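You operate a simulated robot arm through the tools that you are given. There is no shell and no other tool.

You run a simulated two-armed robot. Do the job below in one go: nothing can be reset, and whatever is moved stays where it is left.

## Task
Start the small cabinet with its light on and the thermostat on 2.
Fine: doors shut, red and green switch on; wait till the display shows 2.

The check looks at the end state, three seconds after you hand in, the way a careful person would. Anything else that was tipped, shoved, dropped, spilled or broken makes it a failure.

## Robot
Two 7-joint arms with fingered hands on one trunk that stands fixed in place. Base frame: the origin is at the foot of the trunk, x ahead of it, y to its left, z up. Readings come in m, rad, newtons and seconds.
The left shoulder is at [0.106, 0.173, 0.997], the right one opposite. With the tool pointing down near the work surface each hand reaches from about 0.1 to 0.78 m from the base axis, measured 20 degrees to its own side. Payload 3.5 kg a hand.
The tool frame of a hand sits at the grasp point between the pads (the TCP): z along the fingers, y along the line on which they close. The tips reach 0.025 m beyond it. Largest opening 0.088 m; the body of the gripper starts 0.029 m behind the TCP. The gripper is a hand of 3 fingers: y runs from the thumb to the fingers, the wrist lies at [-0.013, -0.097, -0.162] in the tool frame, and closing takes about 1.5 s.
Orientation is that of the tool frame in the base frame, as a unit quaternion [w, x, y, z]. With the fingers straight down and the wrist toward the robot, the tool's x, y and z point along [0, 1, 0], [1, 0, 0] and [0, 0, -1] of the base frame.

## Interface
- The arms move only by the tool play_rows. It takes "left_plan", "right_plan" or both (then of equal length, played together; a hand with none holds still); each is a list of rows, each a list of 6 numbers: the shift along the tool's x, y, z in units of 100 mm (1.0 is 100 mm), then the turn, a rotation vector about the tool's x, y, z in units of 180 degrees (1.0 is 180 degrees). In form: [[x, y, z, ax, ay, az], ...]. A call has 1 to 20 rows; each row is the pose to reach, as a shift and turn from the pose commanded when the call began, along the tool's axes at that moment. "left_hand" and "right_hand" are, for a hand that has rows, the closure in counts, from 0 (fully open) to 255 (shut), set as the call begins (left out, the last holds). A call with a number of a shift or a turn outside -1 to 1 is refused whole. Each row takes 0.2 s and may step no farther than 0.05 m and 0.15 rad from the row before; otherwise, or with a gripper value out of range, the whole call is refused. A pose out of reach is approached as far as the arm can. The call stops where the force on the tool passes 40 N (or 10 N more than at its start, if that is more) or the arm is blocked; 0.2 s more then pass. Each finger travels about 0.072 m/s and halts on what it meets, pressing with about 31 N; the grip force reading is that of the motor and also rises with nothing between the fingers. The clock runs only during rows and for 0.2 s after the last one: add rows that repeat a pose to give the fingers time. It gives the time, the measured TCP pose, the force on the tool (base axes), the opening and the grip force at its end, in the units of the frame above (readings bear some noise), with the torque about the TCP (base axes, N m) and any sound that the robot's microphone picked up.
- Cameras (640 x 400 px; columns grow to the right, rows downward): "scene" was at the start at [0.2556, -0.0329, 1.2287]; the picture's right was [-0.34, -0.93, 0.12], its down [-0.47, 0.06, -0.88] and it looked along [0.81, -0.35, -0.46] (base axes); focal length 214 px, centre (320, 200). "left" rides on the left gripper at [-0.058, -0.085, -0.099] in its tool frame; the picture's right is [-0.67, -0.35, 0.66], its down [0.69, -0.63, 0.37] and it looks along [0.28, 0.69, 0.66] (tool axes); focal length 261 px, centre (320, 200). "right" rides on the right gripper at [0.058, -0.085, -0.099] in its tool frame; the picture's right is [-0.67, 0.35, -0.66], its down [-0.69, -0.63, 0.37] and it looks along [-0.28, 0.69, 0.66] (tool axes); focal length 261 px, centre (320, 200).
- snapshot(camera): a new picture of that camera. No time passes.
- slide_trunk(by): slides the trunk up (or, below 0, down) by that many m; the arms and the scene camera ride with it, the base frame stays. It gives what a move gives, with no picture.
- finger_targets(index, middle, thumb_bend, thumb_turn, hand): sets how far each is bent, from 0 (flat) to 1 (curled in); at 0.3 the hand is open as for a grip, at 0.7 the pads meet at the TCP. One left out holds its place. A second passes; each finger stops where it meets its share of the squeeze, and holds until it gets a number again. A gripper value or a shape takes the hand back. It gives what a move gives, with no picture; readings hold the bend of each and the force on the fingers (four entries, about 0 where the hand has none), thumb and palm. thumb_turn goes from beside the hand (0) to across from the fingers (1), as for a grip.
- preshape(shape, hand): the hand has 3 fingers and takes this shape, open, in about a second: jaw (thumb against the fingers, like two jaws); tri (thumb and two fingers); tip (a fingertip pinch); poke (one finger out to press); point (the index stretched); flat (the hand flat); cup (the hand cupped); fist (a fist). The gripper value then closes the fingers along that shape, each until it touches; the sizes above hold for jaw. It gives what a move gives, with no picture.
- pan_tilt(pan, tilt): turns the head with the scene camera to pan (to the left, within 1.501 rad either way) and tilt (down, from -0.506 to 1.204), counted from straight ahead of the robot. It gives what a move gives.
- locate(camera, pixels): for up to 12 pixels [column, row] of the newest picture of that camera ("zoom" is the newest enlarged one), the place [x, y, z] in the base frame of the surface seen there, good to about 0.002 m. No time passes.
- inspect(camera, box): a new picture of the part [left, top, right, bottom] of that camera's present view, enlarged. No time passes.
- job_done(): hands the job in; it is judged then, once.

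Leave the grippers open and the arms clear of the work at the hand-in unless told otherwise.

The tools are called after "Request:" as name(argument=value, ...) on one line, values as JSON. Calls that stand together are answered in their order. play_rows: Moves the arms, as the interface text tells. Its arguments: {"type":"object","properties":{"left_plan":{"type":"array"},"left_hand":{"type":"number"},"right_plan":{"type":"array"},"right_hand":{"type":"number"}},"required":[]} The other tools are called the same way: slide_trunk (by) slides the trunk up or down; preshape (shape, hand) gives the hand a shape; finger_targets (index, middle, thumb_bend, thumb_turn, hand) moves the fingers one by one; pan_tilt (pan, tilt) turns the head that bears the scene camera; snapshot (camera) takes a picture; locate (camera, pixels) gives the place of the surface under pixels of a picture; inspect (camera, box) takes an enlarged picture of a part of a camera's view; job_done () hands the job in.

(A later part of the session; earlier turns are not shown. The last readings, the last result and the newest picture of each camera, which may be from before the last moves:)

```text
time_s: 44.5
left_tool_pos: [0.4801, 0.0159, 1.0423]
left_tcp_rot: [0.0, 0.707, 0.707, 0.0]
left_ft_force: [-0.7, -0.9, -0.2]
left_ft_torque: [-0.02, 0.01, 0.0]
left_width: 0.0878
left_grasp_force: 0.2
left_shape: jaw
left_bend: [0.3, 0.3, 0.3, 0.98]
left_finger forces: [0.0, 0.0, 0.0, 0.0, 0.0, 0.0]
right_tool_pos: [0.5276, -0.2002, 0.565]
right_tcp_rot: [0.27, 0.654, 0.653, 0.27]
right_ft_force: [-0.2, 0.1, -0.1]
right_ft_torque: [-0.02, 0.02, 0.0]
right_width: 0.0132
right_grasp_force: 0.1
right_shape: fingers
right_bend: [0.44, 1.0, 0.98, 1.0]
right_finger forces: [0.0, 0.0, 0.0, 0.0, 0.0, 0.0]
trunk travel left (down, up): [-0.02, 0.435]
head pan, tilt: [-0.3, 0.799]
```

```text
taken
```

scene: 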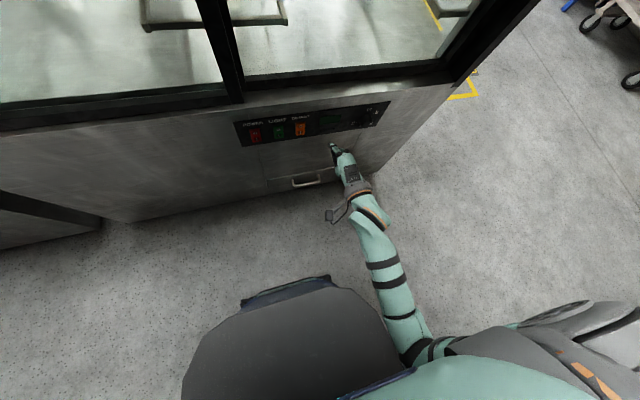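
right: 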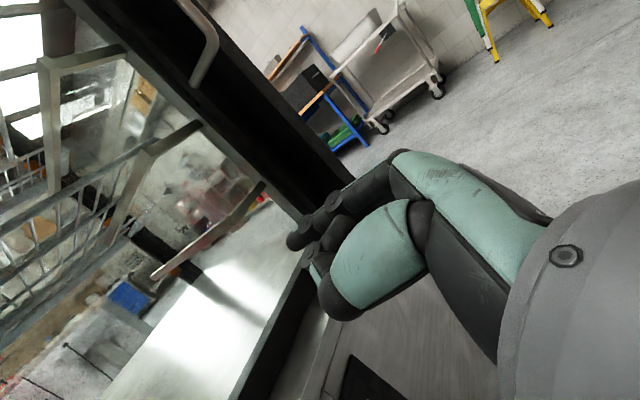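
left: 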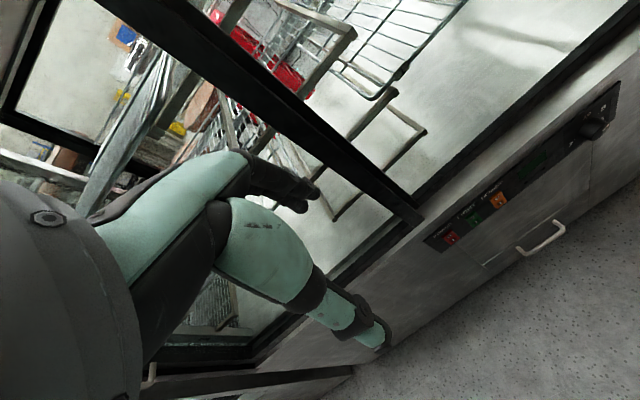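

Good. Tip near (333,147). I move left 0.1 m and down 0.034 m and watch for blocking.

Request:
play_rows(right_plan=[[0.2, -0.048, 0.048, 0, 0, 0], [0.4, -0.096, 0.096, 0, 0, 0], [0.6, -0.144, 0.144, 0, 0, 0], [0.8, -0.192, 0.192, 0, 0, 0], [1.0, -0.24, 0.24, 0, 0, 0], [1.0, -0.24, 0.24, 0, 0, 0]])

Request:
snapshot(camera="scene")

Request:
inspect(camera="scene", box=[230, 100, 342, 170])

```text
time_s: 45.4
left_tool_pos: [0.4806, 0.0163, 1.0402]
left_tcp_rot: [-0.001, 0.706, 0.708, 0.0]
left_ft_force: [-0.2, 0.0, -0.3]
left_ft_torque: [0.02, -0.01, -0.03]
left_width: 0.0877
left_grasp_force: 0.1
left_shape: jaw
left_bend: [0.3, 0.3, 0.3, 0.98]
left_finger forces: [0.1, 0.1, 0.1, 0.0, 0.0, 0.0]
right_tool_pos: [0.5249, -0.1717, 0.53]
right_tcp_rot: [0.319, 0.606, 0.693, 0.226]
right_ft_force: [1.1, -0.4, 0.3]
right_ft_torque: [0.0, -0.03, -0.04]
right_width: 0.0133
right_grasp_force: 0.1
right_shape: fingers
right_bend: [0.44, 1.0, 0.98, 1.0]
right_finger forces: [0.0, 0.1, 0.0, 0.0, 0.1, 0.0]
trunk travel left (down, up): [-0.02, 0.435]
head pan, tilt: [-0.3, 0.799]
stopped in row 4 (right hand): the arm was blocked; the commanded pose is now the measured one
```

```text
taken
```

scene: 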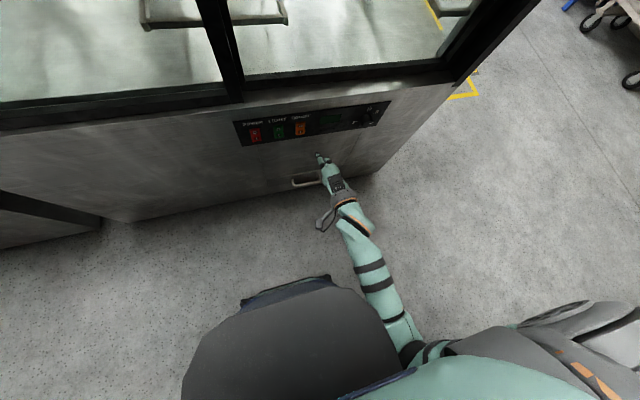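

```text
5.71 times, centred on (286, 135) of scene
```

zoom: 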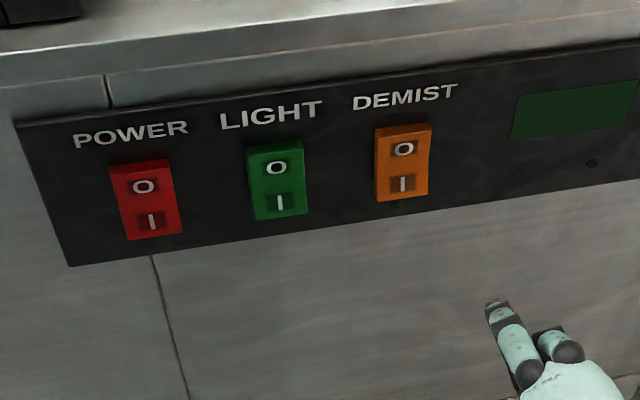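

Blocked again: the elbow sits low beside the torso. I'll free it (right 5 cm, up 3 cm), yaw the hand 35° to the left so the wrist stays to the right, then raise the trunk 0.06 m so the arm is straighter.

Request:
play_rows(right_plan=[[-0.088, -0.002, -0.052, -0.0023, 0.0267, -0.0142], [-0.177, -0.004, -0.105, -0.0045, 0.0533, -0.0285], [-0.265, -0.006, -0.157, -0.0068, 0.08, -0.0427], [-0.353, -0.007, -0.209, -0.009, 0.1066, -0.0569], [-0.442, -0.009, -0.262, -0.0113, 0.1333, -0.0712], [-0.53, -0.011, -0.314, -0.0135, 0.1599, -0.0854], [-0.53, -0.011, -0.314, -0.0135, 0.1599, -0.0854]])

Request:
slide_trunk(by=0.06)

Request:
snapshot(camera="scene")

```text
time_s: 47.0
left_tool_pos: [0.4792, 0.0162, 1.0425]
left_tcp_rot: [-0.001, 0.707, 0.708, 0.0]
left_ft_force: [0.3, -0.3, -0.4]
left_ft_torque: [0.01, 0.06, 0.01]
left_width: 0.0879
left_grasp_force: 0.2
left_shape: jaw
left_bend: [0.3, 0.3, 0.3, 0.98]
left_finger forces: [0.1, 0.0, 0.1, 0.0, 0.0, 0.0]
right_tool_pos: [0.504, -0.2219, 0.5618]
right_tcp_rot: [0.176, 0.427, 0.819, 0.341]
right_ft_force: [0.1, 0.0, -0.1]
right_ft_torque: [-0.01, 0.0, -0.01]
right_width: 0.0133
right_grasp_force: 0.0
right_shape: fingers
right_bend: [0.44, 1.0, 0.98, 1.0]
right_finger forces: [0.0, 0.0, 0.0, 0.0, 0.0, 0.1]
trunk travel left (down, up): [-0.02, 0.435]
head pan, tilt: [-0.3, 0.799]
```

```text
time_s: 48.0
left_tool_pos: [0.4821, 0.0159, 1.0998]
left_tcp_rot: [-0.001, 0.706, 0.708, -0.001]
left_ft_force: [0.4, 0.4, 0.7]
left_ft_torque: [0.03, 0.0, -0.02]
left_width: 0.0876
left_grasp_force: 0.0
left_shape: jaw
left_bend: [0.3, 0.3, 0.3, 0.98]
left_finger forces: [0.0, 0.0, 0.0, 0.0, 0.0, 0.0]
right_tool_pos: [0.5063, -0.222, 0.6214]
right_tcp_rot: [0.177, 0.428, 0.818, 0.341]
right_ft_force: [0.0, 0.9, -0.3]
right_ft_torque: [0.03, -0.02, 0.01]
right_width: 0.0131
right_grasp_force: 0.1
right_shape: fingers
right_bend: [0.44, 1.0, 0.98, 1.0]
right_finger forces: [0.0, 0.0, 0.1, 0.1, 0.0, 0.1]
trunk travel left (down, up): [-0.08, 0.375]
head pan, tilt: [-0.3, 0.799]
```

```text
taken
```

scene: 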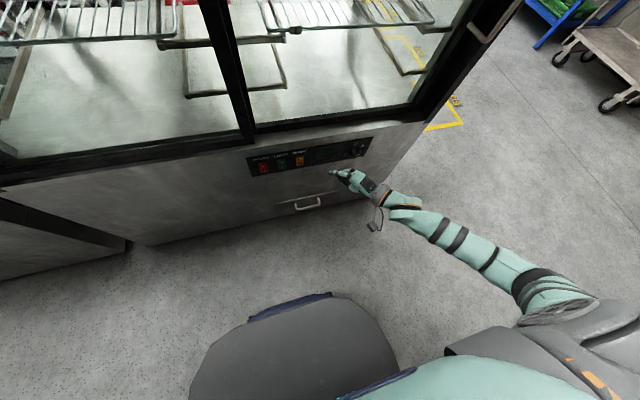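

The elbow is now well out to the right. With the yawed hand, the tip is at TCP + (0.026, 0.024, 0.002). I move half-way, then the rest, to bring the tip in front of the green switch (tip x≈0.57).

Request:
play_rows(right_plan=[[0.097, 0.01, 0.172, 0, 0, 0], [0.193, 0.02, 0.345, 0, 0, 0], [0.29, 0.03, 0.517, 0, 0, 0], [0.387, 0.04, 0.69, 0, 0, 0]])

Request:
play_rows(right_plan=[[0.097, 0.01, 0.172, 0, 0, 0], [0.193, 0.02, 0.345, 0, 0, 0], [0.29, 0.03, 0.517, 0, 0, 0], [0.387, 0.04, 0.69, 0, 0, 0], [0.387, 0.04, 0.69, 0, 0, 0]])

Request:
snapshot(camera="scene")

Request:
inspect(camera="scene", box=[240, 130, 352, 200])

```text
time_s: 49.0
left_tool_pos: [0.4795, 0.0167, 1.1017]
left_tcp_rot: [0.001, 0.706, 0.708, 0.0]
left_ft_force: [-0.4, 0.5, -0.7]
left_ft_torque: [0.03, 0.0, 0.0]
left_width: 0.0877
left_grasp_force: 0.2
left_shape: jaw
left_bend: [0.3, 0.3, 0.3, 0.98]
left_finger forces: [0.0, 0.0, 0.1, 0.0, 0.0, 0.0]
right_tool_pos: [0.5249, -0.1594, 0.5762]
right_tcp_rot: [0.177, 0.427, 0.818, 0.341]
right_ft_force: [-1.0, 0.6, -0.2]
right_ft_torque: [0.03, -0.01, 0.0]
right_width: 0.0132
right_grasp_force: 0.0
right_shape: fingers
right_bend: [0.44, 1.0, 0.98, 1.0]
right_finger forces: [0.0, 0.0, 0.0, 0.0, 0.0, 0.1]
trunk travel left (down, up): [-0.08, 0.375]
head pan, tilt: [-0.3, 0.799]
```

```text
time_s: 50.2
left_tool_pos: [0.4808, 0.0154, 1.101]
left_tcp_rot: [0.001, 0.706, 0.708, 0.0]
left_ft_force: [0.0, -0.2, -0.3]
left_ft_torque: [-0.01, -0.02, -0.01]
left_width: 0.0876
left_grasp_force: 0.1
left_shape: jaw
left_bend: [0.3, 0.3, 0.3, 0.98]
left_finger forces: [0.0, 0.0, 0.0, 0.1, 0.1, 0.0]
right_tool_pos: [0.5465, -0.0997, 0.5319]
right_tcp_rot: [0.178, 0.428, 0.818, 0.34]
right_ft_force: [-0.3, 0.4, 0.5]
right_ft_torque: [-0.04, 0.02, 0.01]
right_width: 0.0131
right_grasp_force: 0.0
right_shape: fingers
right_bend: [0.44, 1.0, 0.98, 1.0]
right_finger forces: [0.1, 0.1, 0.0, 0.1, 0.1, 0.1]
trunk travel left (down, up): [-0.08, 0.375]
head pan, tilt: [-0.3, 0.799]
```

```text
taken
```

scene: 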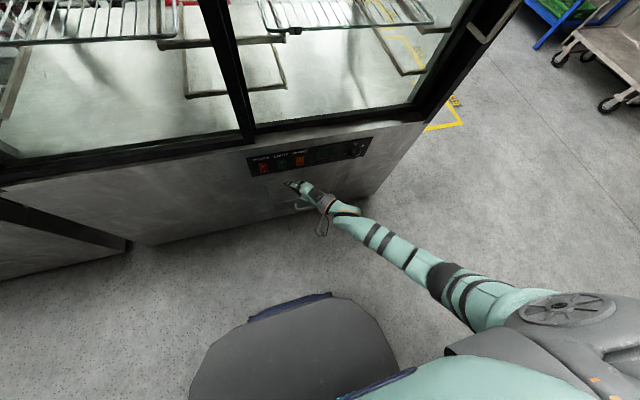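

```text
5.71 times, centred on (296, 165) of scene
```

zoom: 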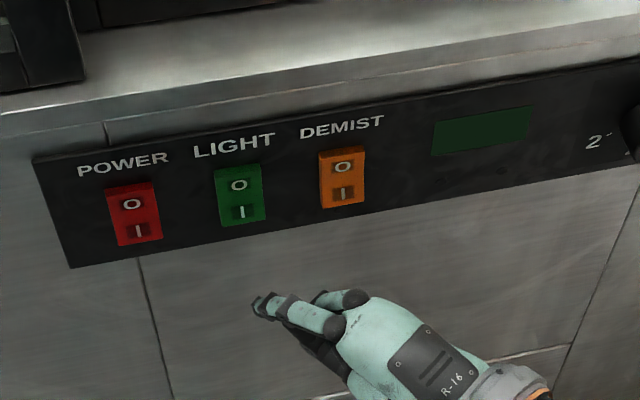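

The tip is in front and below-right in view of the green switch. I zoom on the tip and measure it.

Request:
inspect(camera="scene", box=[270, 165, 318, 195])

Request:
locate(camera="zoom", pixels=[[190, 232], [200, 250], [215, 235], [210, 262], [240, 240], [270, 250], [300, 260], [330, 230], [225, 225]])

```text
13.33 times, centred on (294, 180) of scene
```

zoom: 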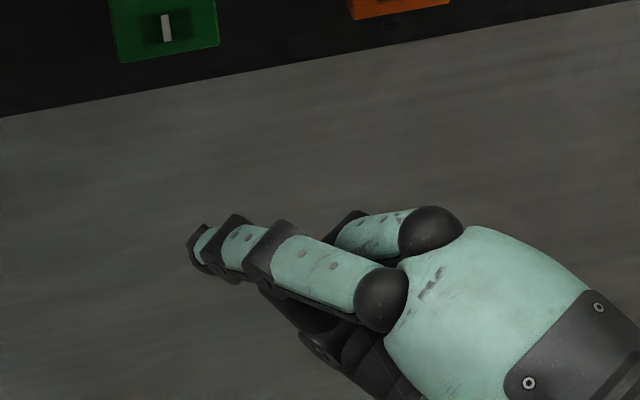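

```text
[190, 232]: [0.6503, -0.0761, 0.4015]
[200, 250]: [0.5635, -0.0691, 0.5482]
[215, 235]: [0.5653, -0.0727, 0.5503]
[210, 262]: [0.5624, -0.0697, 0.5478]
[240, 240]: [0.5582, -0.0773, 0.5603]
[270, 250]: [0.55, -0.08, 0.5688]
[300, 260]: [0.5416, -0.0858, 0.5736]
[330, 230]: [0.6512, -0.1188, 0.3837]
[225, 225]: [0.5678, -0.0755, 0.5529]
```

The tip extreme should be about (0.572,−0.073,0.535). To press the I half (z≈0.53), I shift 3 mm right and 10 mm down, then go forward 0.05 m (tip to x≈0.62).

Request:
play_rows(right_plan=[[-0.025, -0.083, 0.059, 0, 0, 0], [-0.096, -0.011, 0.131, 0, 0, 0], [-0.168, 0.062, 0.204, 0, 0, 0], [-0.24, 0.134, 0.276, 0, 0, 0], [-0.312, 0.207, 0.349, 0, 0, 0], [-0.312, 0.207, 0.349, 0, 0, 0]])

Request:
inspect(camera="scene", box=[256, 145, 304, 175])

Request:
snapshot(camera="right")

Request:
snapshot(camera="left")

```text
time_s: 51.6
left_tool_pos: [0.4807, 0.0158, 1.1011]
left_tcp_rot: [0.0, 0.707, 0.707, 0.0]
left_ft_force: [1.0, -0.9, -0.1]
left_ft_torque: [0.01, -0.02, -0.02]
left_width: 0.0877
left_grasp_force: 0.0
left_shape: jaw
left_bend: [0.3, 0.3, 0.3, 0.98]
left_finger forces: [0.0, 0.0, 0.1, 0.0, 0.0, 0.0]
right_tool_pos: [0.5967, -0.1018, 0.5212]
right_tcp_rot: [0.177, 0.428, 0.818, 0.341]
right_ft_force: [-1.1, -0.5, 0.0]
right_ft_torque: [-0.03, -0.02, -0.02]
right_width: 0.0132
right_grasp_force: 0.0
right_shape: fingers
right_bend: [0.44, 1.0, 0.98, 1.0]
right_finger forces: [0.0, 0.0, 0.0, 0.0, 0.0, 0.0]
trunk travel left (down, up): [-0.08, 0.375]
head pan, tilt: [-0.3, 0.799]
```

```text
13.33 times, centred on (280, 160) of scene
```

zoom: 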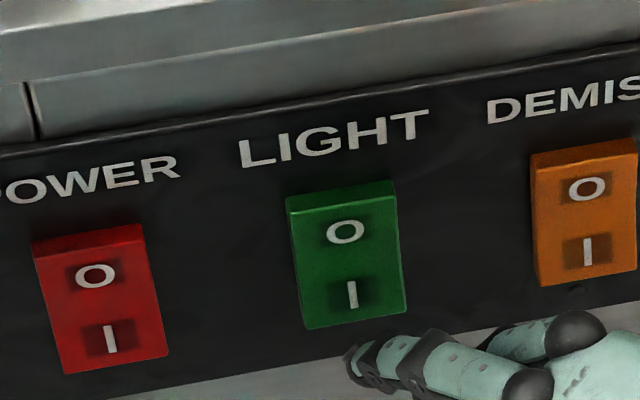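

```text
taken
```

right: 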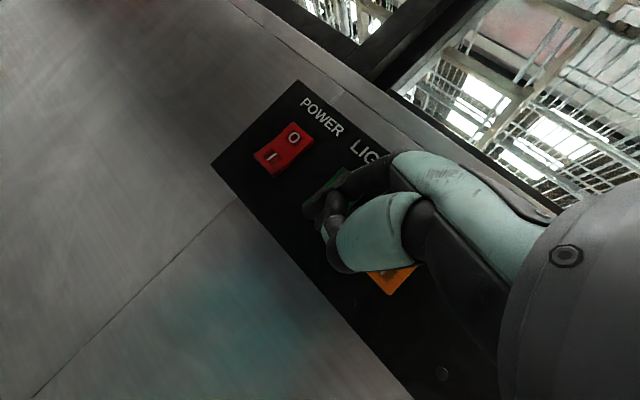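

```text
taken
```

left: 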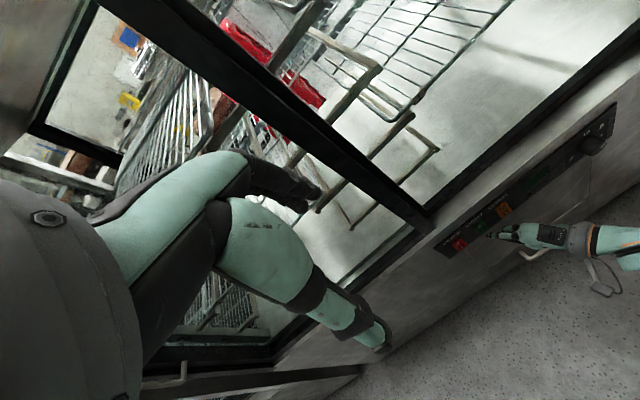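

I zoom with the wrist camera to see the tip relative to the green rocker.

Request:
inspect(camera="right", box=[240, 120, 400, 220])

Request:
inspect(camera="left", box=[430, 190, 590, 290])

```text
4.00 times, centred on (320, 170) of right
```

zoom: 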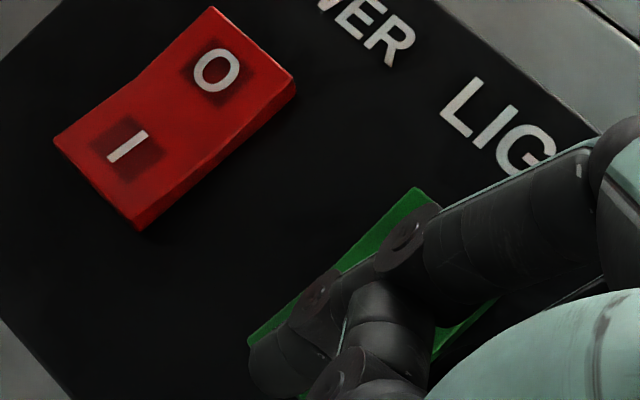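

```text
4.00 times, centred on (510, 240) of left
```

zoom: 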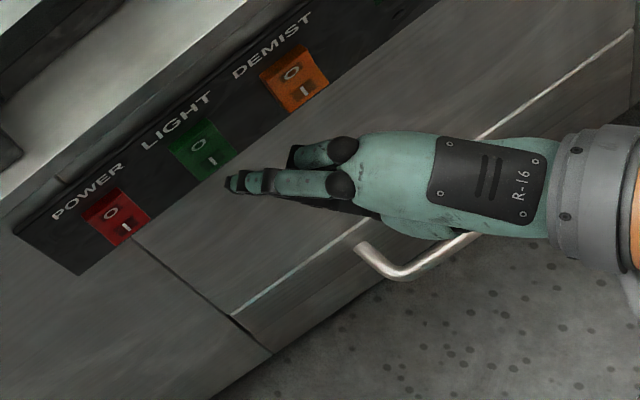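

I measure the tip with the left camera zoom.

Request:
locate(camera="zoom", pixels=[[229, 184], [234, 178], [236, 190], [245, 180], [262, 182], [212, 160], [205, 140], [225, 155], [180, 150]])

```text
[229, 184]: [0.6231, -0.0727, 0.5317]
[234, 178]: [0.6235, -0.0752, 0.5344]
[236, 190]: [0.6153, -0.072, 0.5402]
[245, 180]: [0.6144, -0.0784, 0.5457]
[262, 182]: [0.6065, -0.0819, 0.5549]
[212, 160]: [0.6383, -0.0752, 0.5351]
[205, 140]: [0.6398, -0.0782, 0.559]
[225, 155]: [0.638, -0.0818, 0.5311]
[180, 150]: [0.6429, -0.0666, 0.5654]
```

The tip is at about (0.624,−0.074,0.531), right in front of the green I. I press forward 18 mm in small steps.

Request:
play_rows(right_plan=[[-0.034, 0.035, 0.035, 0, 0, 0], [-0.052, 0.052, 0.052, 0, 0, 0], [-0.069, 0.069, 0.069, 0, 0, 0], [-0.086, 0.087, 0.087, 0, 0, 0], [-0.103, 0.104, 0.104, 0, 0, 0], [-0.103, 0.104, 0.104, 0, 0, 0]])

Request:
inspect(camera="left", box=[430, 190, 590, 290])

```text
time_s: 53.0
left_tool_pos: [0.4792, 0.017, 1.101]
left_tcp_rot: [0.0, 0.707, 0.707, 0.001]
left_ft_force: [-0.2, 0.6, 0.0]
left_ft_torque: [0.03, -0.01, 0.0]
left_width: 0.0877
left_grasp_force: 0.1
left_shape: jaw
left_bend: [0.3, 0.3, 0.3, 0.98]
left_finger forces: [0.1, 0.0, 0.0, 0.0, 0.0, 0.0]
right_tool_pos: [0.6125, -0.1025, 0.5214]
right_tcp_rot: [0.177, 0.427, 0.818, 0.341]
right_ft_force: [-16.4, 2.4, 0.1]
right_ft_torque: [0.02, -0.02, 0.54]
right_width: 0.0109
right_grasp_force: 7.8
right_shape: fingers
right_bend: [0.47, 1.0, 0.97, 1.0]
right_finger forces: [16.4, 0.1, 0.1, 0.0, 0.1, 0.0]
trunk travel left (down, up): [-0.08, 0.375]
head pan, tilt: [-0.3, 0.799]
```

```text
4.00 times, centred on (510, 240) of left
```

zoom: 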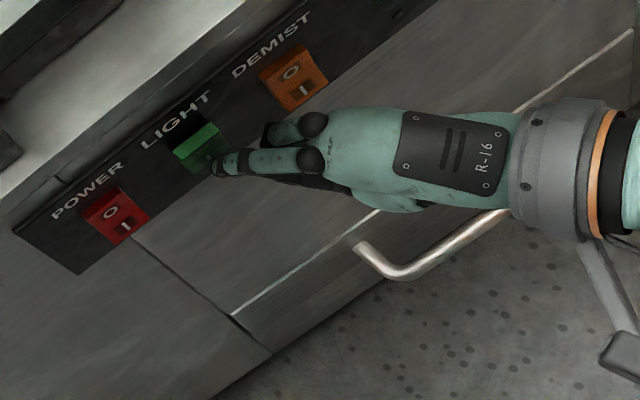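

Force 16 N and the green rocker has tipped over (its top now stands out). I back off 3 cm and check.

Request:
play_rows(right_plan=[[0.086, -0.087, -0.087, 0, 0, 0], [0.172, -0.174, -0.174, 0, 0, 0], [0.172, -0.174, -0.174, 0, 0, 0]])

Request:
inspect(camera="left", box=[430, 190, 590, 290])

Request:
inspect(camera="scene", box=[248, 140, 344, 180])

```text
time_s: 53.8
left_tool_pos: [0.4811, 0.0163, 1.1014]
left_tcp_rot: [0.0, 0.706, 0.708, -0.001]
left_ft_force: [0.6, -0.2, -0.9]
left_ft_torque: [0.03, -0.03, 0.0]
left_width: 0.0877
left_grasp_force: 0.0
left_shape: jaw
left_bend: [0.3, 0.3, 0.3, 0.98]
left_finger forces: [0.1, 0.0, 0.0, 0.0, 0.0, 0.1]
right_tool_pos: [0.5834, -0.1038, 0.5193]
right_tcp_rot: [0.177, 0.428, 0.818, 0.34]
right_ft_force: [0.7, 0.6, -0.8]
right_ft_torque: [-0.03, 0.02, -0.02]
right_width: 0.0123
right_grasp_force: 0.1
right_shape: fingers
right_bend: [0.46, 1.0, 0.97, 1.0]
right_finger forces: [0.0, 0.1, 0.1, 0.0, 0.0, 0.1]
trunk travel left (down, up): [-0.08, 0.375]
head pan, tilt: [-0.3, 0.799]
```

```text
4.00 times, centred on (510, 240) of left
```

zoom: 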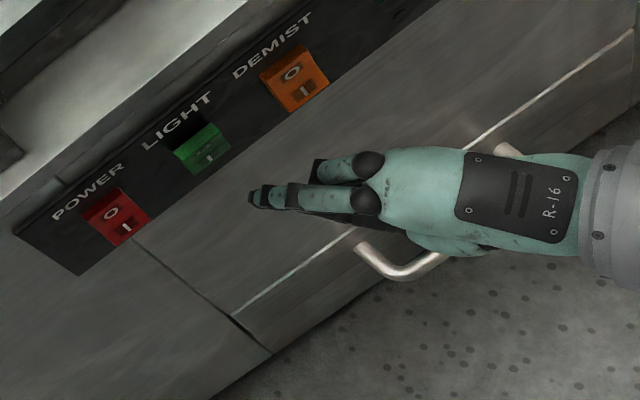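

```text
6.67 times, centred on (296, 160) of scene
```

zoom: 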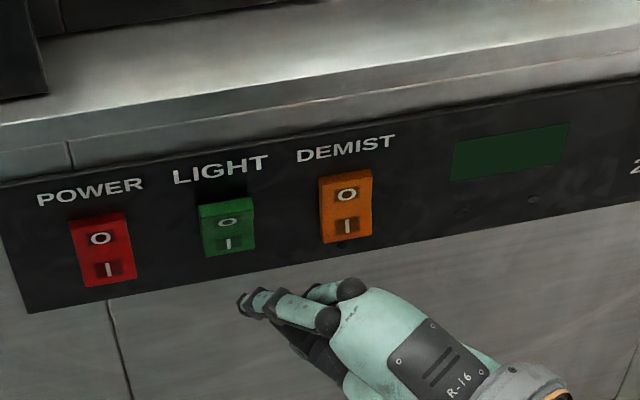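

Green is latched over to I. Next the red one: I shift the hand 60 mm left.

Request:
play_rows(right_plan=[[0.165, 0.082, 0.082, 0, 0, 0], [0.33, 0.164, 0.164, 0, 0, 0], [0.495, 0.246, 0.246, 0, 0, 0], [0.495, 0.246, 0.246, 0, 0, 0]])

Request:
snapshot(camera="left")

Request:
inspect(camera="left", box=[400, 190, 560, 290])

```text
time_s: 54.8
left_tool_pos: [0.48, 0.0159, 1.1026]
left_tcp_rot: [0.0, 0.707, 0.707, 0.0]
left_ft_force: [0.2, -0.3, 0.1]
left_ft_torque: [0.02, -0.01, -0.03]
left_width: 0.0878
left_grasp_force: 0.0
left_shape: jaw
left_bend: [0.3, 0.3, 0.3, 0.98]
left_finger forces: [0.0, 0.0, 0.1, 0.1, 0.1, 0.1]
right_tool_pos: [0.5848, -0.0432, 0.5205]
right_tcp_rot: [0.177, 0.428, 0.818, 0.341]
right_ft_force: [-0.2, 0.4, -0.3]
right_ft_torque: [-0.01, 0.02, 0.02]
right_width: 0.012
right_grasp_force: 0.0
right_shape: fingers
right_bend: [0.46, 1.0, 0.97, 1.0]
right_finger forces: [0.0, 0.1, 0.0, 0.1, 0.0, 0.0]
trunk travel left (down, up): [-0.08, 0.375]
head pan, tilt: [-0.3, 0.799]
```

```text
taken
```

left: 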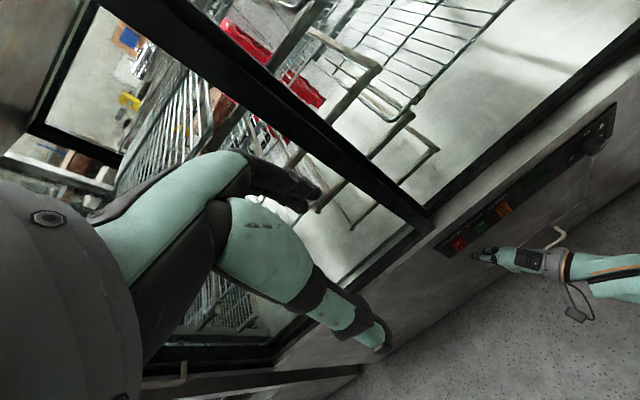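

```text
4.00 times, centred on (480, 240) of left
```

zoom: 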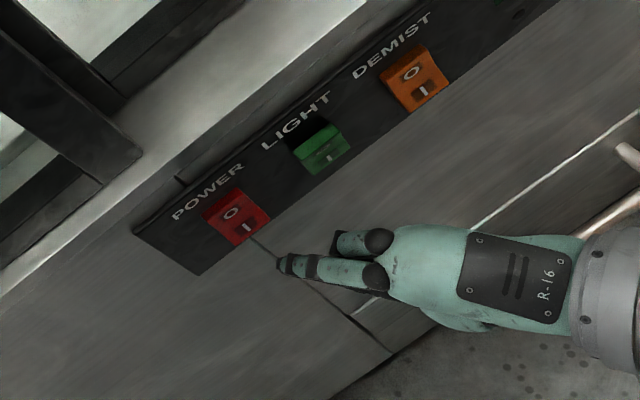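

I measure the tip (280,264) and the red rocker (240,222).

Request:
locate(camera="zoom", pixels=[[281, 265], [285, 258], [288, 270], [295, 262], [240, 222], [248, 228], [255, 218], [232, 236]])

```text
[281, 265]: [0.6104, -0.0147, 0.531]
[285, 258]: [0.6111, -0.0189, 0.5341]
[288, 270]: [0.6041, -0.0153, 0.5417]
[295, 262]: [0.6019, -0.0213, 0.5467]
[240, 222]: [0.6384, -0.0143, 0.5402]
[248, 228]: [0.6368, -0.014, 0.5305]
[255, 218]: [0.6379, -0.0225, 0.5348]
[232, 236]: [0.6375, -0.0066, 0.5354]
```

Tip at (0.611,−0.016,0.531), in line with the red I. I press forward up to 31 mm in small steps.

Request:
play_rows(right_plan=[[-0.046, 0.046, 0.046, 0, 0, 0], [-0.092, 0.093, 0.093, 0, 0, 0], [-0.115, 0.116, 0.116, 0, 0, 0], [-0.132, 0.133, 0.133, 0, 0, 0], [-0.149, 0.151, 0.151, 0, 0, 0], [-0.166, 0.168, 0.168, 0, 0, 0], [-0.178, 0.18, 0.18, 0, 0, 0], [-0.178, 0.18, 0.18, 0, 0, 0]])

Request:
inspect(camera="left", box=[400, 190, 560, 290])

```text
time_s: 56.6
left_tool_pos: [0.4782, 0.016, 1.1019]
left_tcp_rot: [0.0, 0.707, 0.708, 0.001]
left_ft_force: [0.3, 0.5, -0.5]
left_ft_torque: [0.01, -0.02, -0.02]
left_width: 0.0876
left_grasp_force: 0.0
left_shape: jaw
left_bend: [0.3, 0.3, 0.3, 0.98]
left_finger forces: [0.0, 0.0, 0.0, 0.0, 0.0, 0.0]
right_tool_pos: [0.6135, -0.0428, 0.5206]
right_tcp_rot: [0.178, 0.428, 0.818, 0.342]
right_ft_force: [-17.2, 0.6, 0.3]
right_ft_torque: [0.02, 0.03, 0.51]
right_width: 0.0104
right_grasp_force: 8.4
right_shape: fingers
right_bend: [0.48, 1.0, 0.97, 1.0]
right_finger forces: [16.9, 0.1, 0.0, 0.0, 0.1, 0.0]
trunk travel left (down, up): [-0.08, 0.375]
head pan, tilt: [-0.3, 0.799]
```

```text
4.00 times, centred on (480, 240) of left
```

zoom: 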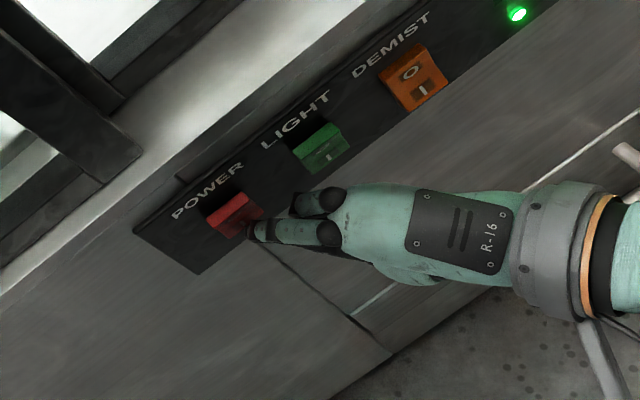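

The power went on: a green lamp lit at (517,14) on the panel. I back off and look at the panel.

Request:
play_rows(right_plan=[[0.086, -0.087, -0.087, 0, 0, 0], [0.172, -0.174, -0.174, 0, 0, 0], [0.287, -0.29, -0.29, 0, 0, 0], [0.402, -0.405, -0.405, 0, 0, 0]])

Request:
snapshot(camera="scene")

Request:
inspect(camera="scene", box=[248, 130, 376, 210])

```text
time_s: 57.6
left_tool_pos: [0.4803, 0.0157, 1.1015]
left_tcp_rot: [0.0, 0.707, 0.708, -0.001]
left_ft_force: [-0.4, 0.5, 0.0]
left_ft_torque: [-0.02, -0.01, 0.01]
left_width: 0.0879
left_grasp_force: 0.0
left_shape: jaw
left_bend: [0.3, 0.3, 0.3, 0.98]
left_finger forces: [0.0, 0.0, 0.0, 0.0, 0.0, 0.1]
right_tool_pos: [0.5448, -0.0423, 0.5211]
right_tcp_rot: [0.177, 0.427, 0.818, 0.341]
right_ft_force: [0.5, -0.9, -0.3]
right_ft_torque: [-0.02, 0.02, -0.01]
right_width: 0.0119
right_grasp_force: 0.0
right_shape: fingers
right_bend: [0.47, 1.0, 0.97, 1.0]
right_finger forces: [0.0, 0.0, 0.1, 0.0, 0.0, 0.0]
trunk travel left (down, up): [-0.08, 0.375]
head pan, tilt: [-0.3, 0.799]
```

```text
taken
```

scene: 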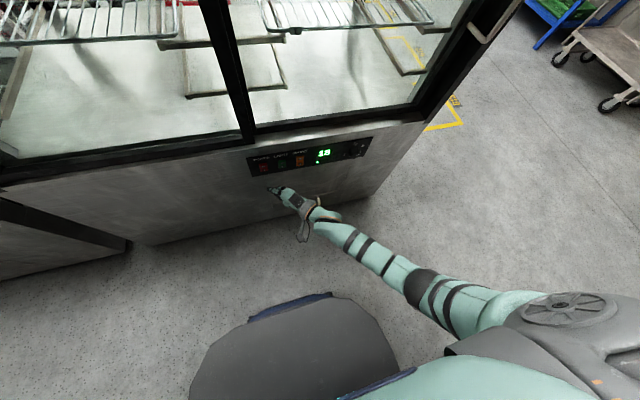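

```text
5.00 times, centred on (312, 170) of scene
```

zoom: 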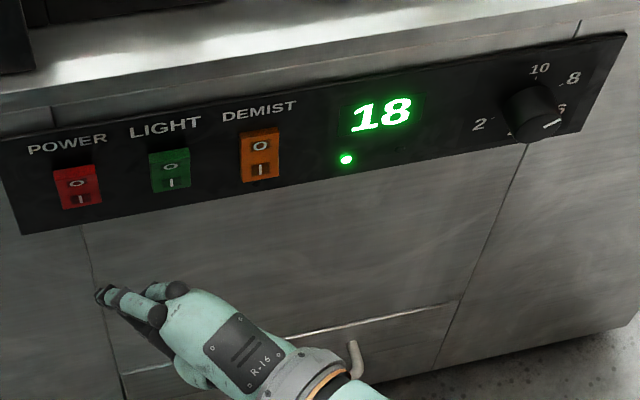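

The display now shows 18 with a running lamp, and red and green are on I. Next is the knob: I move the hand away to the right and up in two calls, to about (0.50,−0.30,0.60).

Request:
play_rows(right_plan=[[-0.187, -0.075, -0.188, 0, 0, 0], [-0.374, -0.15, -0.376, 0, 0, 0], [-0.561, -0.225, -0.564, 0, 0, 0], [-0.748, -0.3, -0.752, 0, 0, 0], [-0.935, -0.375, -0.94, 0, 0, 0]])

Request:
play_rows(right_plan=[[-0.187, -0.075, -0.188, 0, 0, 0], [-0.374, -0.15, -0.376, 0, 0, 0], [-0.561, -0.225, -0.564, 0, 0, 0], [-0.748, -0.3, -0.752, 0, 0, 0], [-0.935, -0.375, -0.94, 0, 0, 0], [-0.935, -0.375, -0.94, 0, 0, 0]])

Request:
preshape(hand="right", shape="jaw")

Request:
snapshot(camera="scene")

```text
time_s: 58.8
left_tool_pos: [0.4803, 0.0168, 1.1025]
left_tcp_rot: [0.0, 0.707, 0.708, 0.0]
left_ft_force: [0.9, 0.2, 0.0]
left_ft_torque: [-0.01, 0.02, 0.03]
left_width: 0.0878
left_grasp_force: 0.0
left_shape: jaw
left_bend: [0.3, 0.3, 0.3, 0.98]
left_finger forces: [0.0, 0.0, 0.0, 0.0, 0.1, 0.0]
right_tool_pos: [0.5219, -0.1719, 0.5607]
right_tcp_rot: [0.178, 0.428, 0.817, 0.342]
right_ft_force: [-0.2, -0.4, -0.3]
right_ft_torque: [-0.01, -0.01, -0.04]
right_width: 0.0116
right_grasp_force: 0.1
right_shape: fingers
right_bend: [0.47, 1.0, 0.97, 1.0]
right_finger forces: [0.1, 0.1, 0.0, 0.1, 0.0, 0.1]
trunk travel left (down, up): [-0.08, 0.375]
head pan, tilt: [-0.3, 0.799]
```

```text
time_s: 60.2
left_tool_pos: [0.4803, 0.0156, 1.101]
left_tcp_rot: [-0.001, 0.706, 0.708, 0.0]
left_ft_force: [-0.6, -0.2, -0.2]
left_ft_torque: [-0.02, -0.03, 0.01]
left_width: 0.0876
left_grasp_force: 0.3
left_shape: jaw
left_bend: [0.3, 0.3, 0.3, 0.98]
left_finger forces: [0.0, 0.0, 0.0, 0.1, 0.2, 0.1]
right_tool_pos: [0.4981, -0.3005, 0.5996]
right_tcp_rot: [0.178, 0.428, 0.818, 0.341]
right_ft_force: [-0.6, -0.2, -0.1]
right_ft_torque: [-0.02, 0.02, -0.01]
right_width: 0.0115
right_grasp_force: 0.0
right_shape: fingers
right_bend: [0.47, 1.0, 0.97, 1.0]
right_finger forces: [0.1, 0.0, 0.1, 0.0, 0.0, 0.0]
trunk travel left (down, up): [-0.08, 0.375]
head pan, tilt: [-0.3, 0.799]
```

```text
time_s: 61.1
left_tool_pos: [0.4803, 0.0153, 1.1027]
left_tcp_rot: [0.0, 0.706, 0.708, 0.0]
left_ft_force: [0.3, -0.1, -0.9]
left_ft_torque: [0.0, 0.03, 0.01]
left_width: 0.0877
left_grasp_force: 0.1
left_shape: jaw
left_bend: [0.3, 0.3, 0.3, 0.98]
left_finger forces: [0.0, 0.0, 0.1, 0.0, 0.0, 0.0]
right_tool_pos: [0.4977, -0.3015, 0.5987]
right_tcp_rot: [0.177, 0.427, 0.819, 0.34]
right_ft_force: [0.1, 0.3, 0.3]
right_ft_torque: [-0.01, 0.0, 0.0]
right_width: 0.0874
right_grasp_force: 0.0
right_shape: jaw
right_bend: [0.3, 0.3, 0.3, 0.98]
right_finger forces: [0.0, 0.1, 0.1, 0.0, 0.1, 0.0]
trunk travel left (down, up): [-0.08, 0.375]
head pan, tilt: [-0.3, 0.799]
```

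```text
taken
```

scene: 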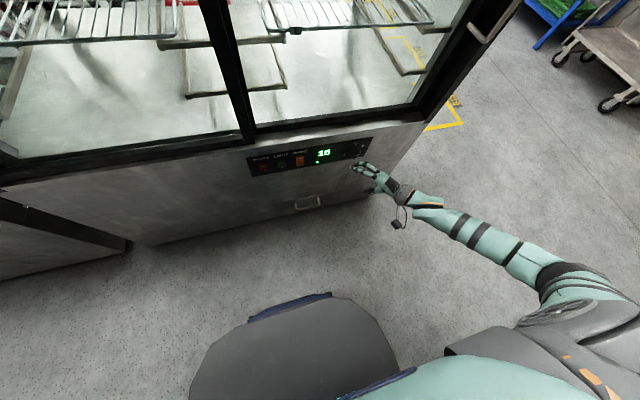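

The display reads 16 and is falling. Now I rotate the hand to point straight forward with roll 90° (114° in 16 rows) in front of the knob area, standing off at x≈0.52.

Request:
play_rows(right_plan=[[-0.028, -0.012, 0.006, -0.0214, 0.0029, 0.0332], [-0.055, -0.024, 0.012, -0.0428, 0.0057, 0.0665], [-0.083, -0.036, 0.018, -0.0642, 0.0086, 0.0997], [-0.11, -0.048, 0.024, -0.0857, 0.0115, 0.1329], [-0.138, -0.059, 0.03, -0.1071, 0.0143, 0.1661], [-0.165, -0.071, 0.036, -0.1285, 0.0172, 0.1994], [-0.193, -0.083, 0.042, -0.1499, 0.0201, 0.2326], [-0.22, -0.095, 0.048, -0.1713, 0.023, 0.2658], [-0.248, -0.107, 0.053, -0.1927, 0.0258, 0.299], [-0.275, -0.119, 0.059, -0.2141, 0.0287, 0.3323], [-0.303, -0.131, 0.065, -0.2355, 0.0316, 0.3655], [-0.33, -0.143, 0.071, -0.257, 0.0344, 0.3987], [-0.358, -0.154, 0.077, -0.2784, 0.0373, 0.4319], [-0.385, -0.166, 0.083, -0.2998, 0.0402, 0.4652], [-0.413, -0.178, 0.089, -0.3212, 0.043, 0.4984], [-0.44, -0.19, 0.095, -0.3426, 0.0459, 0.5316], [-0.44, -0.19, 0.095, -0.3426, 0.0459, 0.5316]])

Request:
snapshot(camera="scene")

```text
time_s: 64.7
left_tool_pos: [0.4806, 0.0167, 1.1013]
left_tcp_rot: [0.001, 0.706, 0.708, 0.0]
left_ft_force: [0.1, 0.1, -0.1]
left_ft_torque: [-0.04, 0.01, -0.01]
left_width: 0.0877
left_grasp_force: 0.1
left_shape: jaw
left_bend: [0.3, 0.3, 0.3, 0.98]
left_finger forces: [0.0, 0.0, 0.1, 0.1, 0.1, 0.0]
right_tool_pos: [0.518, -0.3447, 0.5794]
right_tcp_rot: [0.004, 0.708, 0.003, 0.706]
right_ft_force: [-0.4, 0.0, 0.5]
right_ft_torque: [-0.01, 0.03, -0.02]
right_width: 0.0877
right_grasp_force: 0.1
right_shape: jaw
right_bend: [0.3, 0.3, 0.3, 0.98]
right_finger forces: [0.0, 0.1, 0.0, 0.1, 0.1, 0.1]
trunk travel left (down, up): [-0.08, 0.375]
head pan, tilt: [-0.3, 0.799]
```

```text
taken
```

scene: 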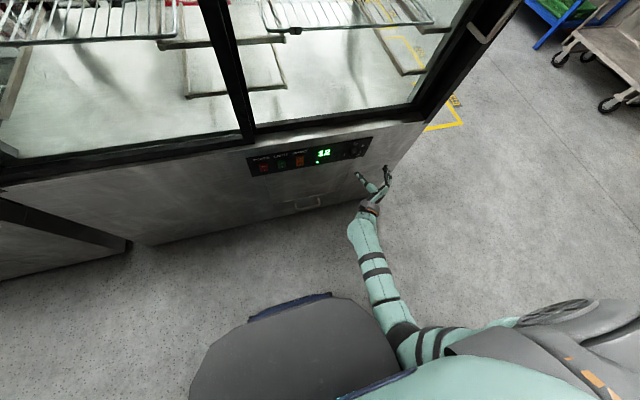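

Reached without blocking: (0.518,−0.345,0.579), roll 90°. The display reads 12. I align with the knob's axis (y −0.3275, z 0.544) at stand-off x≈0.565.

Request:
play_rows(right_plan=[[-0.12, -0.06, 0.15, 0, 0, 0], [-0.24, -0.12, 0.3, 0, 0, 0], [-0.35, -0.172, 0.45, 0, 0, 0], [-0.35, -0.172, 0.45, 0, 0, 0]])

Request:
snapshot(camera="scene")

Request:
inspect(camera="scene", box=[310, 120, 422, 190])

Request:
snapshot(camera="right")

```text
time_s: 65.7
left_tool_pos: [0.4801, 0.0155, 1.101]
left_tcp_rot: [0.0, 0.707, 0.707, 0.0]
left_ft_force: [-0.7, 0.3, 0.6]
left_ft_torque: [0.02, -0.02, 0.0]
left_width: 0.0877
left_grasp_force: 0.0
left_shape: jaw
left_bend: [0.3, 0.3, 0.3, 0.98]
left_finger forces: [0.1, 0.0, 0.1, 0.0, 0.0, 0.1]
right_tool_pos: [0.5614, -0.3238, 0.5439]
right_tcp_rot: [-0.001, 0.707, -0.001, 0.707]
right_ft_force: [-0.7, -0.8, -0.5]
right_ft_torque: [0.01, 0.0, -0.01]
right_width: 0.0877
right_grasp_force: 0.0
right_shape: jaw
right_bend: [0.3, 0.3, 0.3, 0.98]
right_finger forces: [0.0, 0.0, 0.0, 0.0, 0.0, 0.0]
trunk travel left (down, up): [-0.08, 0.375]
head pan, tilt: [-0.3, 0.799]
```

```text
taken
```

scene: 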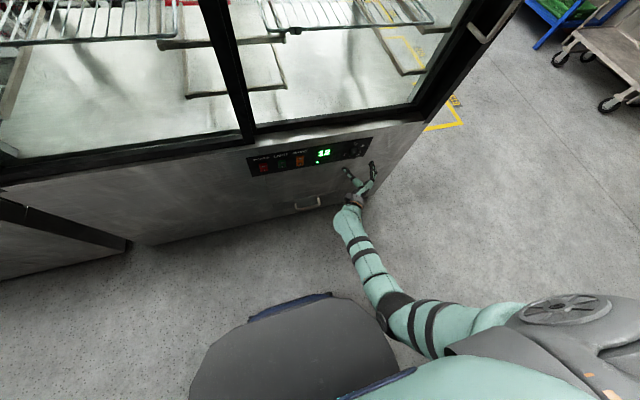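

```text
5.71 times, centred on (366, 155) of scene
```

zoom: 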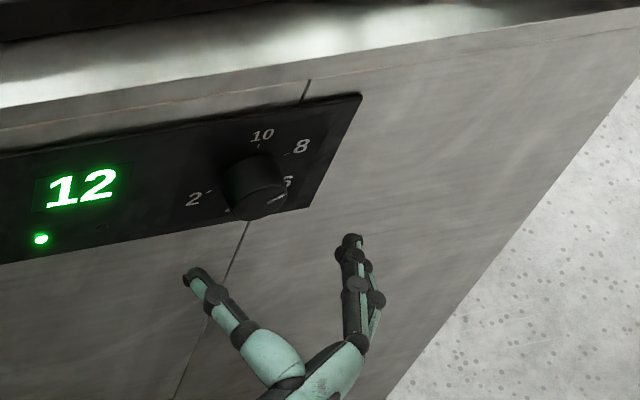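

```text
taken
```

right: 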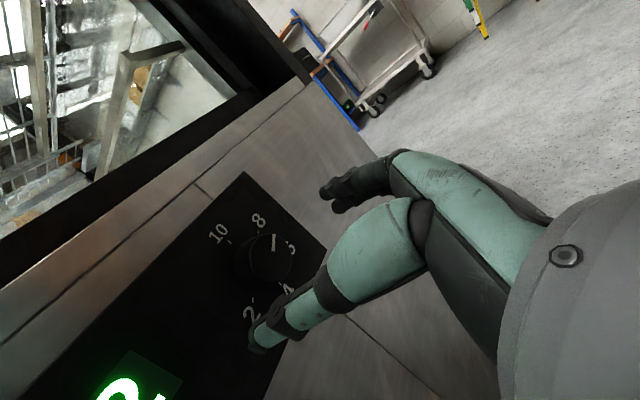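

The hand straddles the knob's line. From the wrist camera I zoom on the knob to read the pointer exactly.

Request:
inspect(camera="right", box=[190, 190, 334, 300])

Request:
locate(camera="zoom", pixels=[[350, 190], [370, 240], [300, 260], [395, 260], [340, 330]])

```text
3.64 times, centred on (262, 245) of right
```

zoom: 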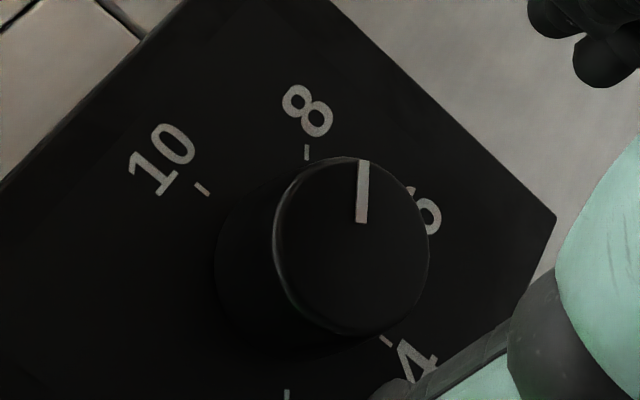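

```text
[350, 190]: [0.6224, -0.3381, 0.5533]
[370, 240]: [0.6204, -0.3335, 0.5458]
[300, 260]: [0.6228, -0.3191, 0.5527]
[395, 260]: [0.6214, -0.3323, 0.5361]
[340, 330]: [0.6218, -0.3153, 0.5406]
```

The pointer is exactly at 8. Before gripping, I test the wrist's roll range at stand-off: roll +90° about the pointing axis.

Request:
play_rows(right_plan=[[0, 0, 0, 0, 0, 0.04545], [0, 0, 0, 0, 0, 0.0909], [0, 0, 0, 0, 0, 0.13636], [0, 0, 0, 0, 0, 0.1818], [0, 0, 0, 0, 0, 0.22727], [0, 0, 0, 0, 0, 0.2727], [0, 0, 0, 0, 0, 0.31818], [0, 0, 0, 0, 0, 0.3636], [0, 0, 0, 0, 0, 0.40909], [0, 0, 0, 0, 0, 0.4545], [0, 0, 0, 0, 0, 0.5], [0, 0, 0, 0, 0, 0.5]])

Request:
snapshot(camera="scene")

```text
time_s: 66.7
left_tool_pos: [0.4816, 0.0161, 1.1006]
left_tcp_rot: [-0.001, 0.706, 0.708, 0.0]
left_ft_force: [-0.4, 0.1, 0.3]
left_ft_torque: [-0.01, 0.0, 0.02]
left_width: 0.0876
left_grasp_force: 0.1
left_shape: jaw
left_bend: [0.3, 0.3, 0.3, 0.98]
left_finger forces: [0.0, 0.0, 0.0, 0.0, 0.1, 0.1]
right_tool_pos: [0.5612, -0.4067, 0.5668]
right_tcp_rot: [-0.114, 0.699, -0.118, 0.696]
right_ft_force: [-0.4, 0.7, 0.7]
right_ft_torque: [-0.02, -0.04, 0.01]
right_width: 0.0875
right_grasp_force: 0.1
right_shape: jaw
right_bend: [0.3, 0.3, 0.3, 0.98]
right_finger forces: [0.1, 0.1, 0.1, 0.0, 0.0, 0.0]
trunk travel left (down, up): [-0.08, 0.375]
head pan, tilt: [-0.3, 0.799]
stopped in row 4 (right hand): the arm was blocked; the commanded pose is now the measured one
```

```text
taken
```

scene: 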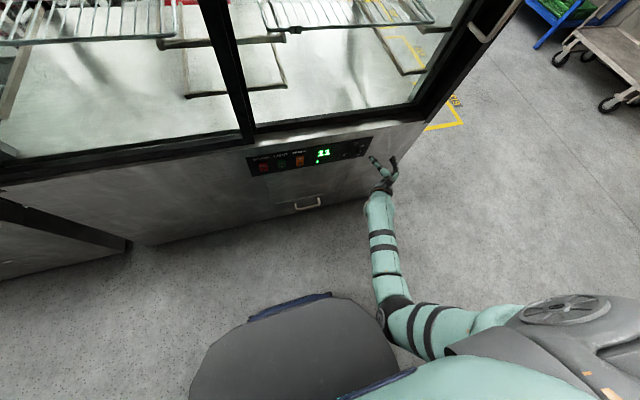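

The roll was blocked as the elbow (near (390,312)) meets the torso. I measure elbow, forearm and torso to plan around it.

Request:
locate(camera="scene", pixels=[[395, 312], [378, 308], [410, 330], [440, 325], [385, 340], [345, 300], [385, 270], [380, 230], [378, 205], [470, 315], [300, 292], [395, 365]])

Request:
inspect(camera="scene", box=[340, 240, 500, 390])

```text
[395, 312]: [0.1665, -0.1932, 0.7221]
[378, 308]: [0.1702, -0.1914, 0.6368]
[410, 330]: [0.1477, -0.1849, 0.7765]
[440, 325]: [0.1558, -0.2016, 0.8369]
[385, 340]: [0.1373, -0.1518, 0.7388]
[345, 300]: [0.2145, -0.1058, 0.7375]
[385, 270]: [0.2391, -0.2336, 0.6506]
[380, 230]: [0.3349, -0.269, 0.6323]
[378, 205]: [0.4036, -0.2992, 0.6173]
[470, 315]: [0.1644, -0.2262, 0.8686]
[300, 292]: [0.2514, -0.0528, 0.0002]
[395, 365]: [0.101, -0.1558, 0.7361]
```

```text
2.67 times, centred on (420, 315) of scene
```

zoom: 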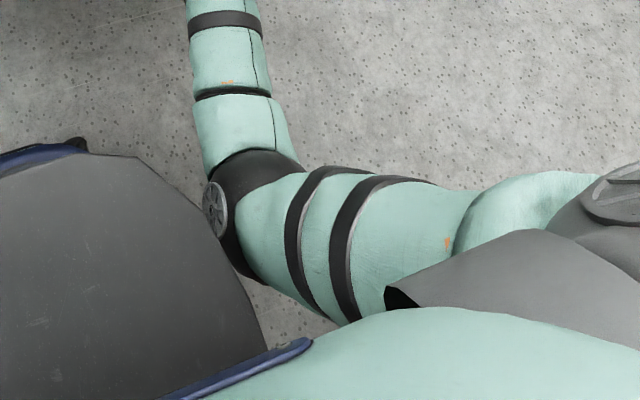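

The box under the shoulder (side at y≈−0.15) stops the elbow when the palm turns up. The elbow-out posture worked, so I'll go back to the yawed palm-down pose (131° in 17 rows), then over-pronate the hand (roll −90°) and grip the knob in that range.

Request:
play_rows(right_plan=[[0.028, -0.01, -0.035, 0.0206, -0.0062, -0.0369], [0.055, -0.019, -0.071, 0.0412, -0.0124, -0.0737], [0.083, -0.029, -0.106, 0.0618, -0.0186, -0.1106], [0.111, -0.039, -0.141, 0.0824, -0.0248, -0.1475], [0.138, -0.049, -0.176, 0.103, -0.0311, -0.1844], [0.166, -0.058, -0.212, 0.1236, -0.0373, -0.2212], [0.194, -0.068, -0.247, 0.1442, -0.0435, -0.2581], [0.221, -0.078, -0.282, 0.1648, -0.0497, -0.295], [0.249, -0.087, -0.318, 0.1853, -0.0559, -0.3318], [0.276, -0.097, -0.353, 0.2059, -0.0621, -0.3687], [0.304, -0.107, -0.388, 0.2265, -0.0683, -0.4056], [0.332, -0.116, -0.424, 0.2471, -0.0745, -0.4424], [0.359, -0.126, -0.459, 0.2677, -0.0808, -0.4793], [0.387, -0.136, -0.494, 0.2883, -0.087, -0.5162], [0.415, -0.146, -0.529, 0.3089, -0.0932, -0.5531], [0.442, -0.155, -0.565, 0.3295, -0.0994, -0.5899], [0.47, -0.165, -0.6, 0.3501, -0.1056, -0.6268], [0.47, -0.165, -0.6, 0.3501, -0.1056, -0.6268]])

Request:
snapshot(camera="scene")

```text
time_s: 70.5
left_tool_pos: [0.4811, 0.0153, 1.1016]
left_tcp_rot: [0.0, 0.706, 0.708, 0.001]
left_ft_force: [0.6, 0.9, 1.1]
left_ft_torque: [-0.01, -0.02, 0.0]
left_width: 0.0876
left_grasp_force: 0.0
left_shape: jaw
left_bend: [0.3, 0.3, 0.3, 0.98]
left_finger forces: [0.1, 0.0, 0.1, 0.0, 0.1, 0.1]
right_tool_pos: [0.5027, -0.405, 0.6171]
right_tcp_rot: [0.178, 0.426, 0.819, 0.34]
right_ft_force: [0.0, 0.1, -0.5]
right_ft_torque: [-0.02, 0.02, 0.0]
right_width: 0.0878
right_grasp_force: 0.0
right_shape: jaw
right_bend: [0.3, 0.3, 0.3, 0.98]
right_finger forces: [0.0, 0.1, 0.0, 0.1, 0.0, 0.0]
trunk travel left (down, up): [-0.08, 0.375]
head pan, tilt: [-0.3, 0.799]
```

```text
taken
```

scene: 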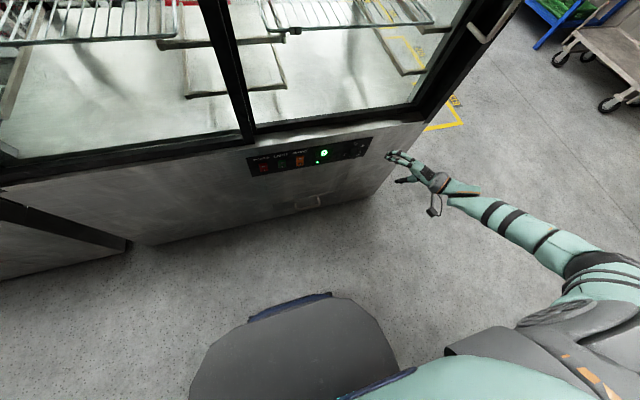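

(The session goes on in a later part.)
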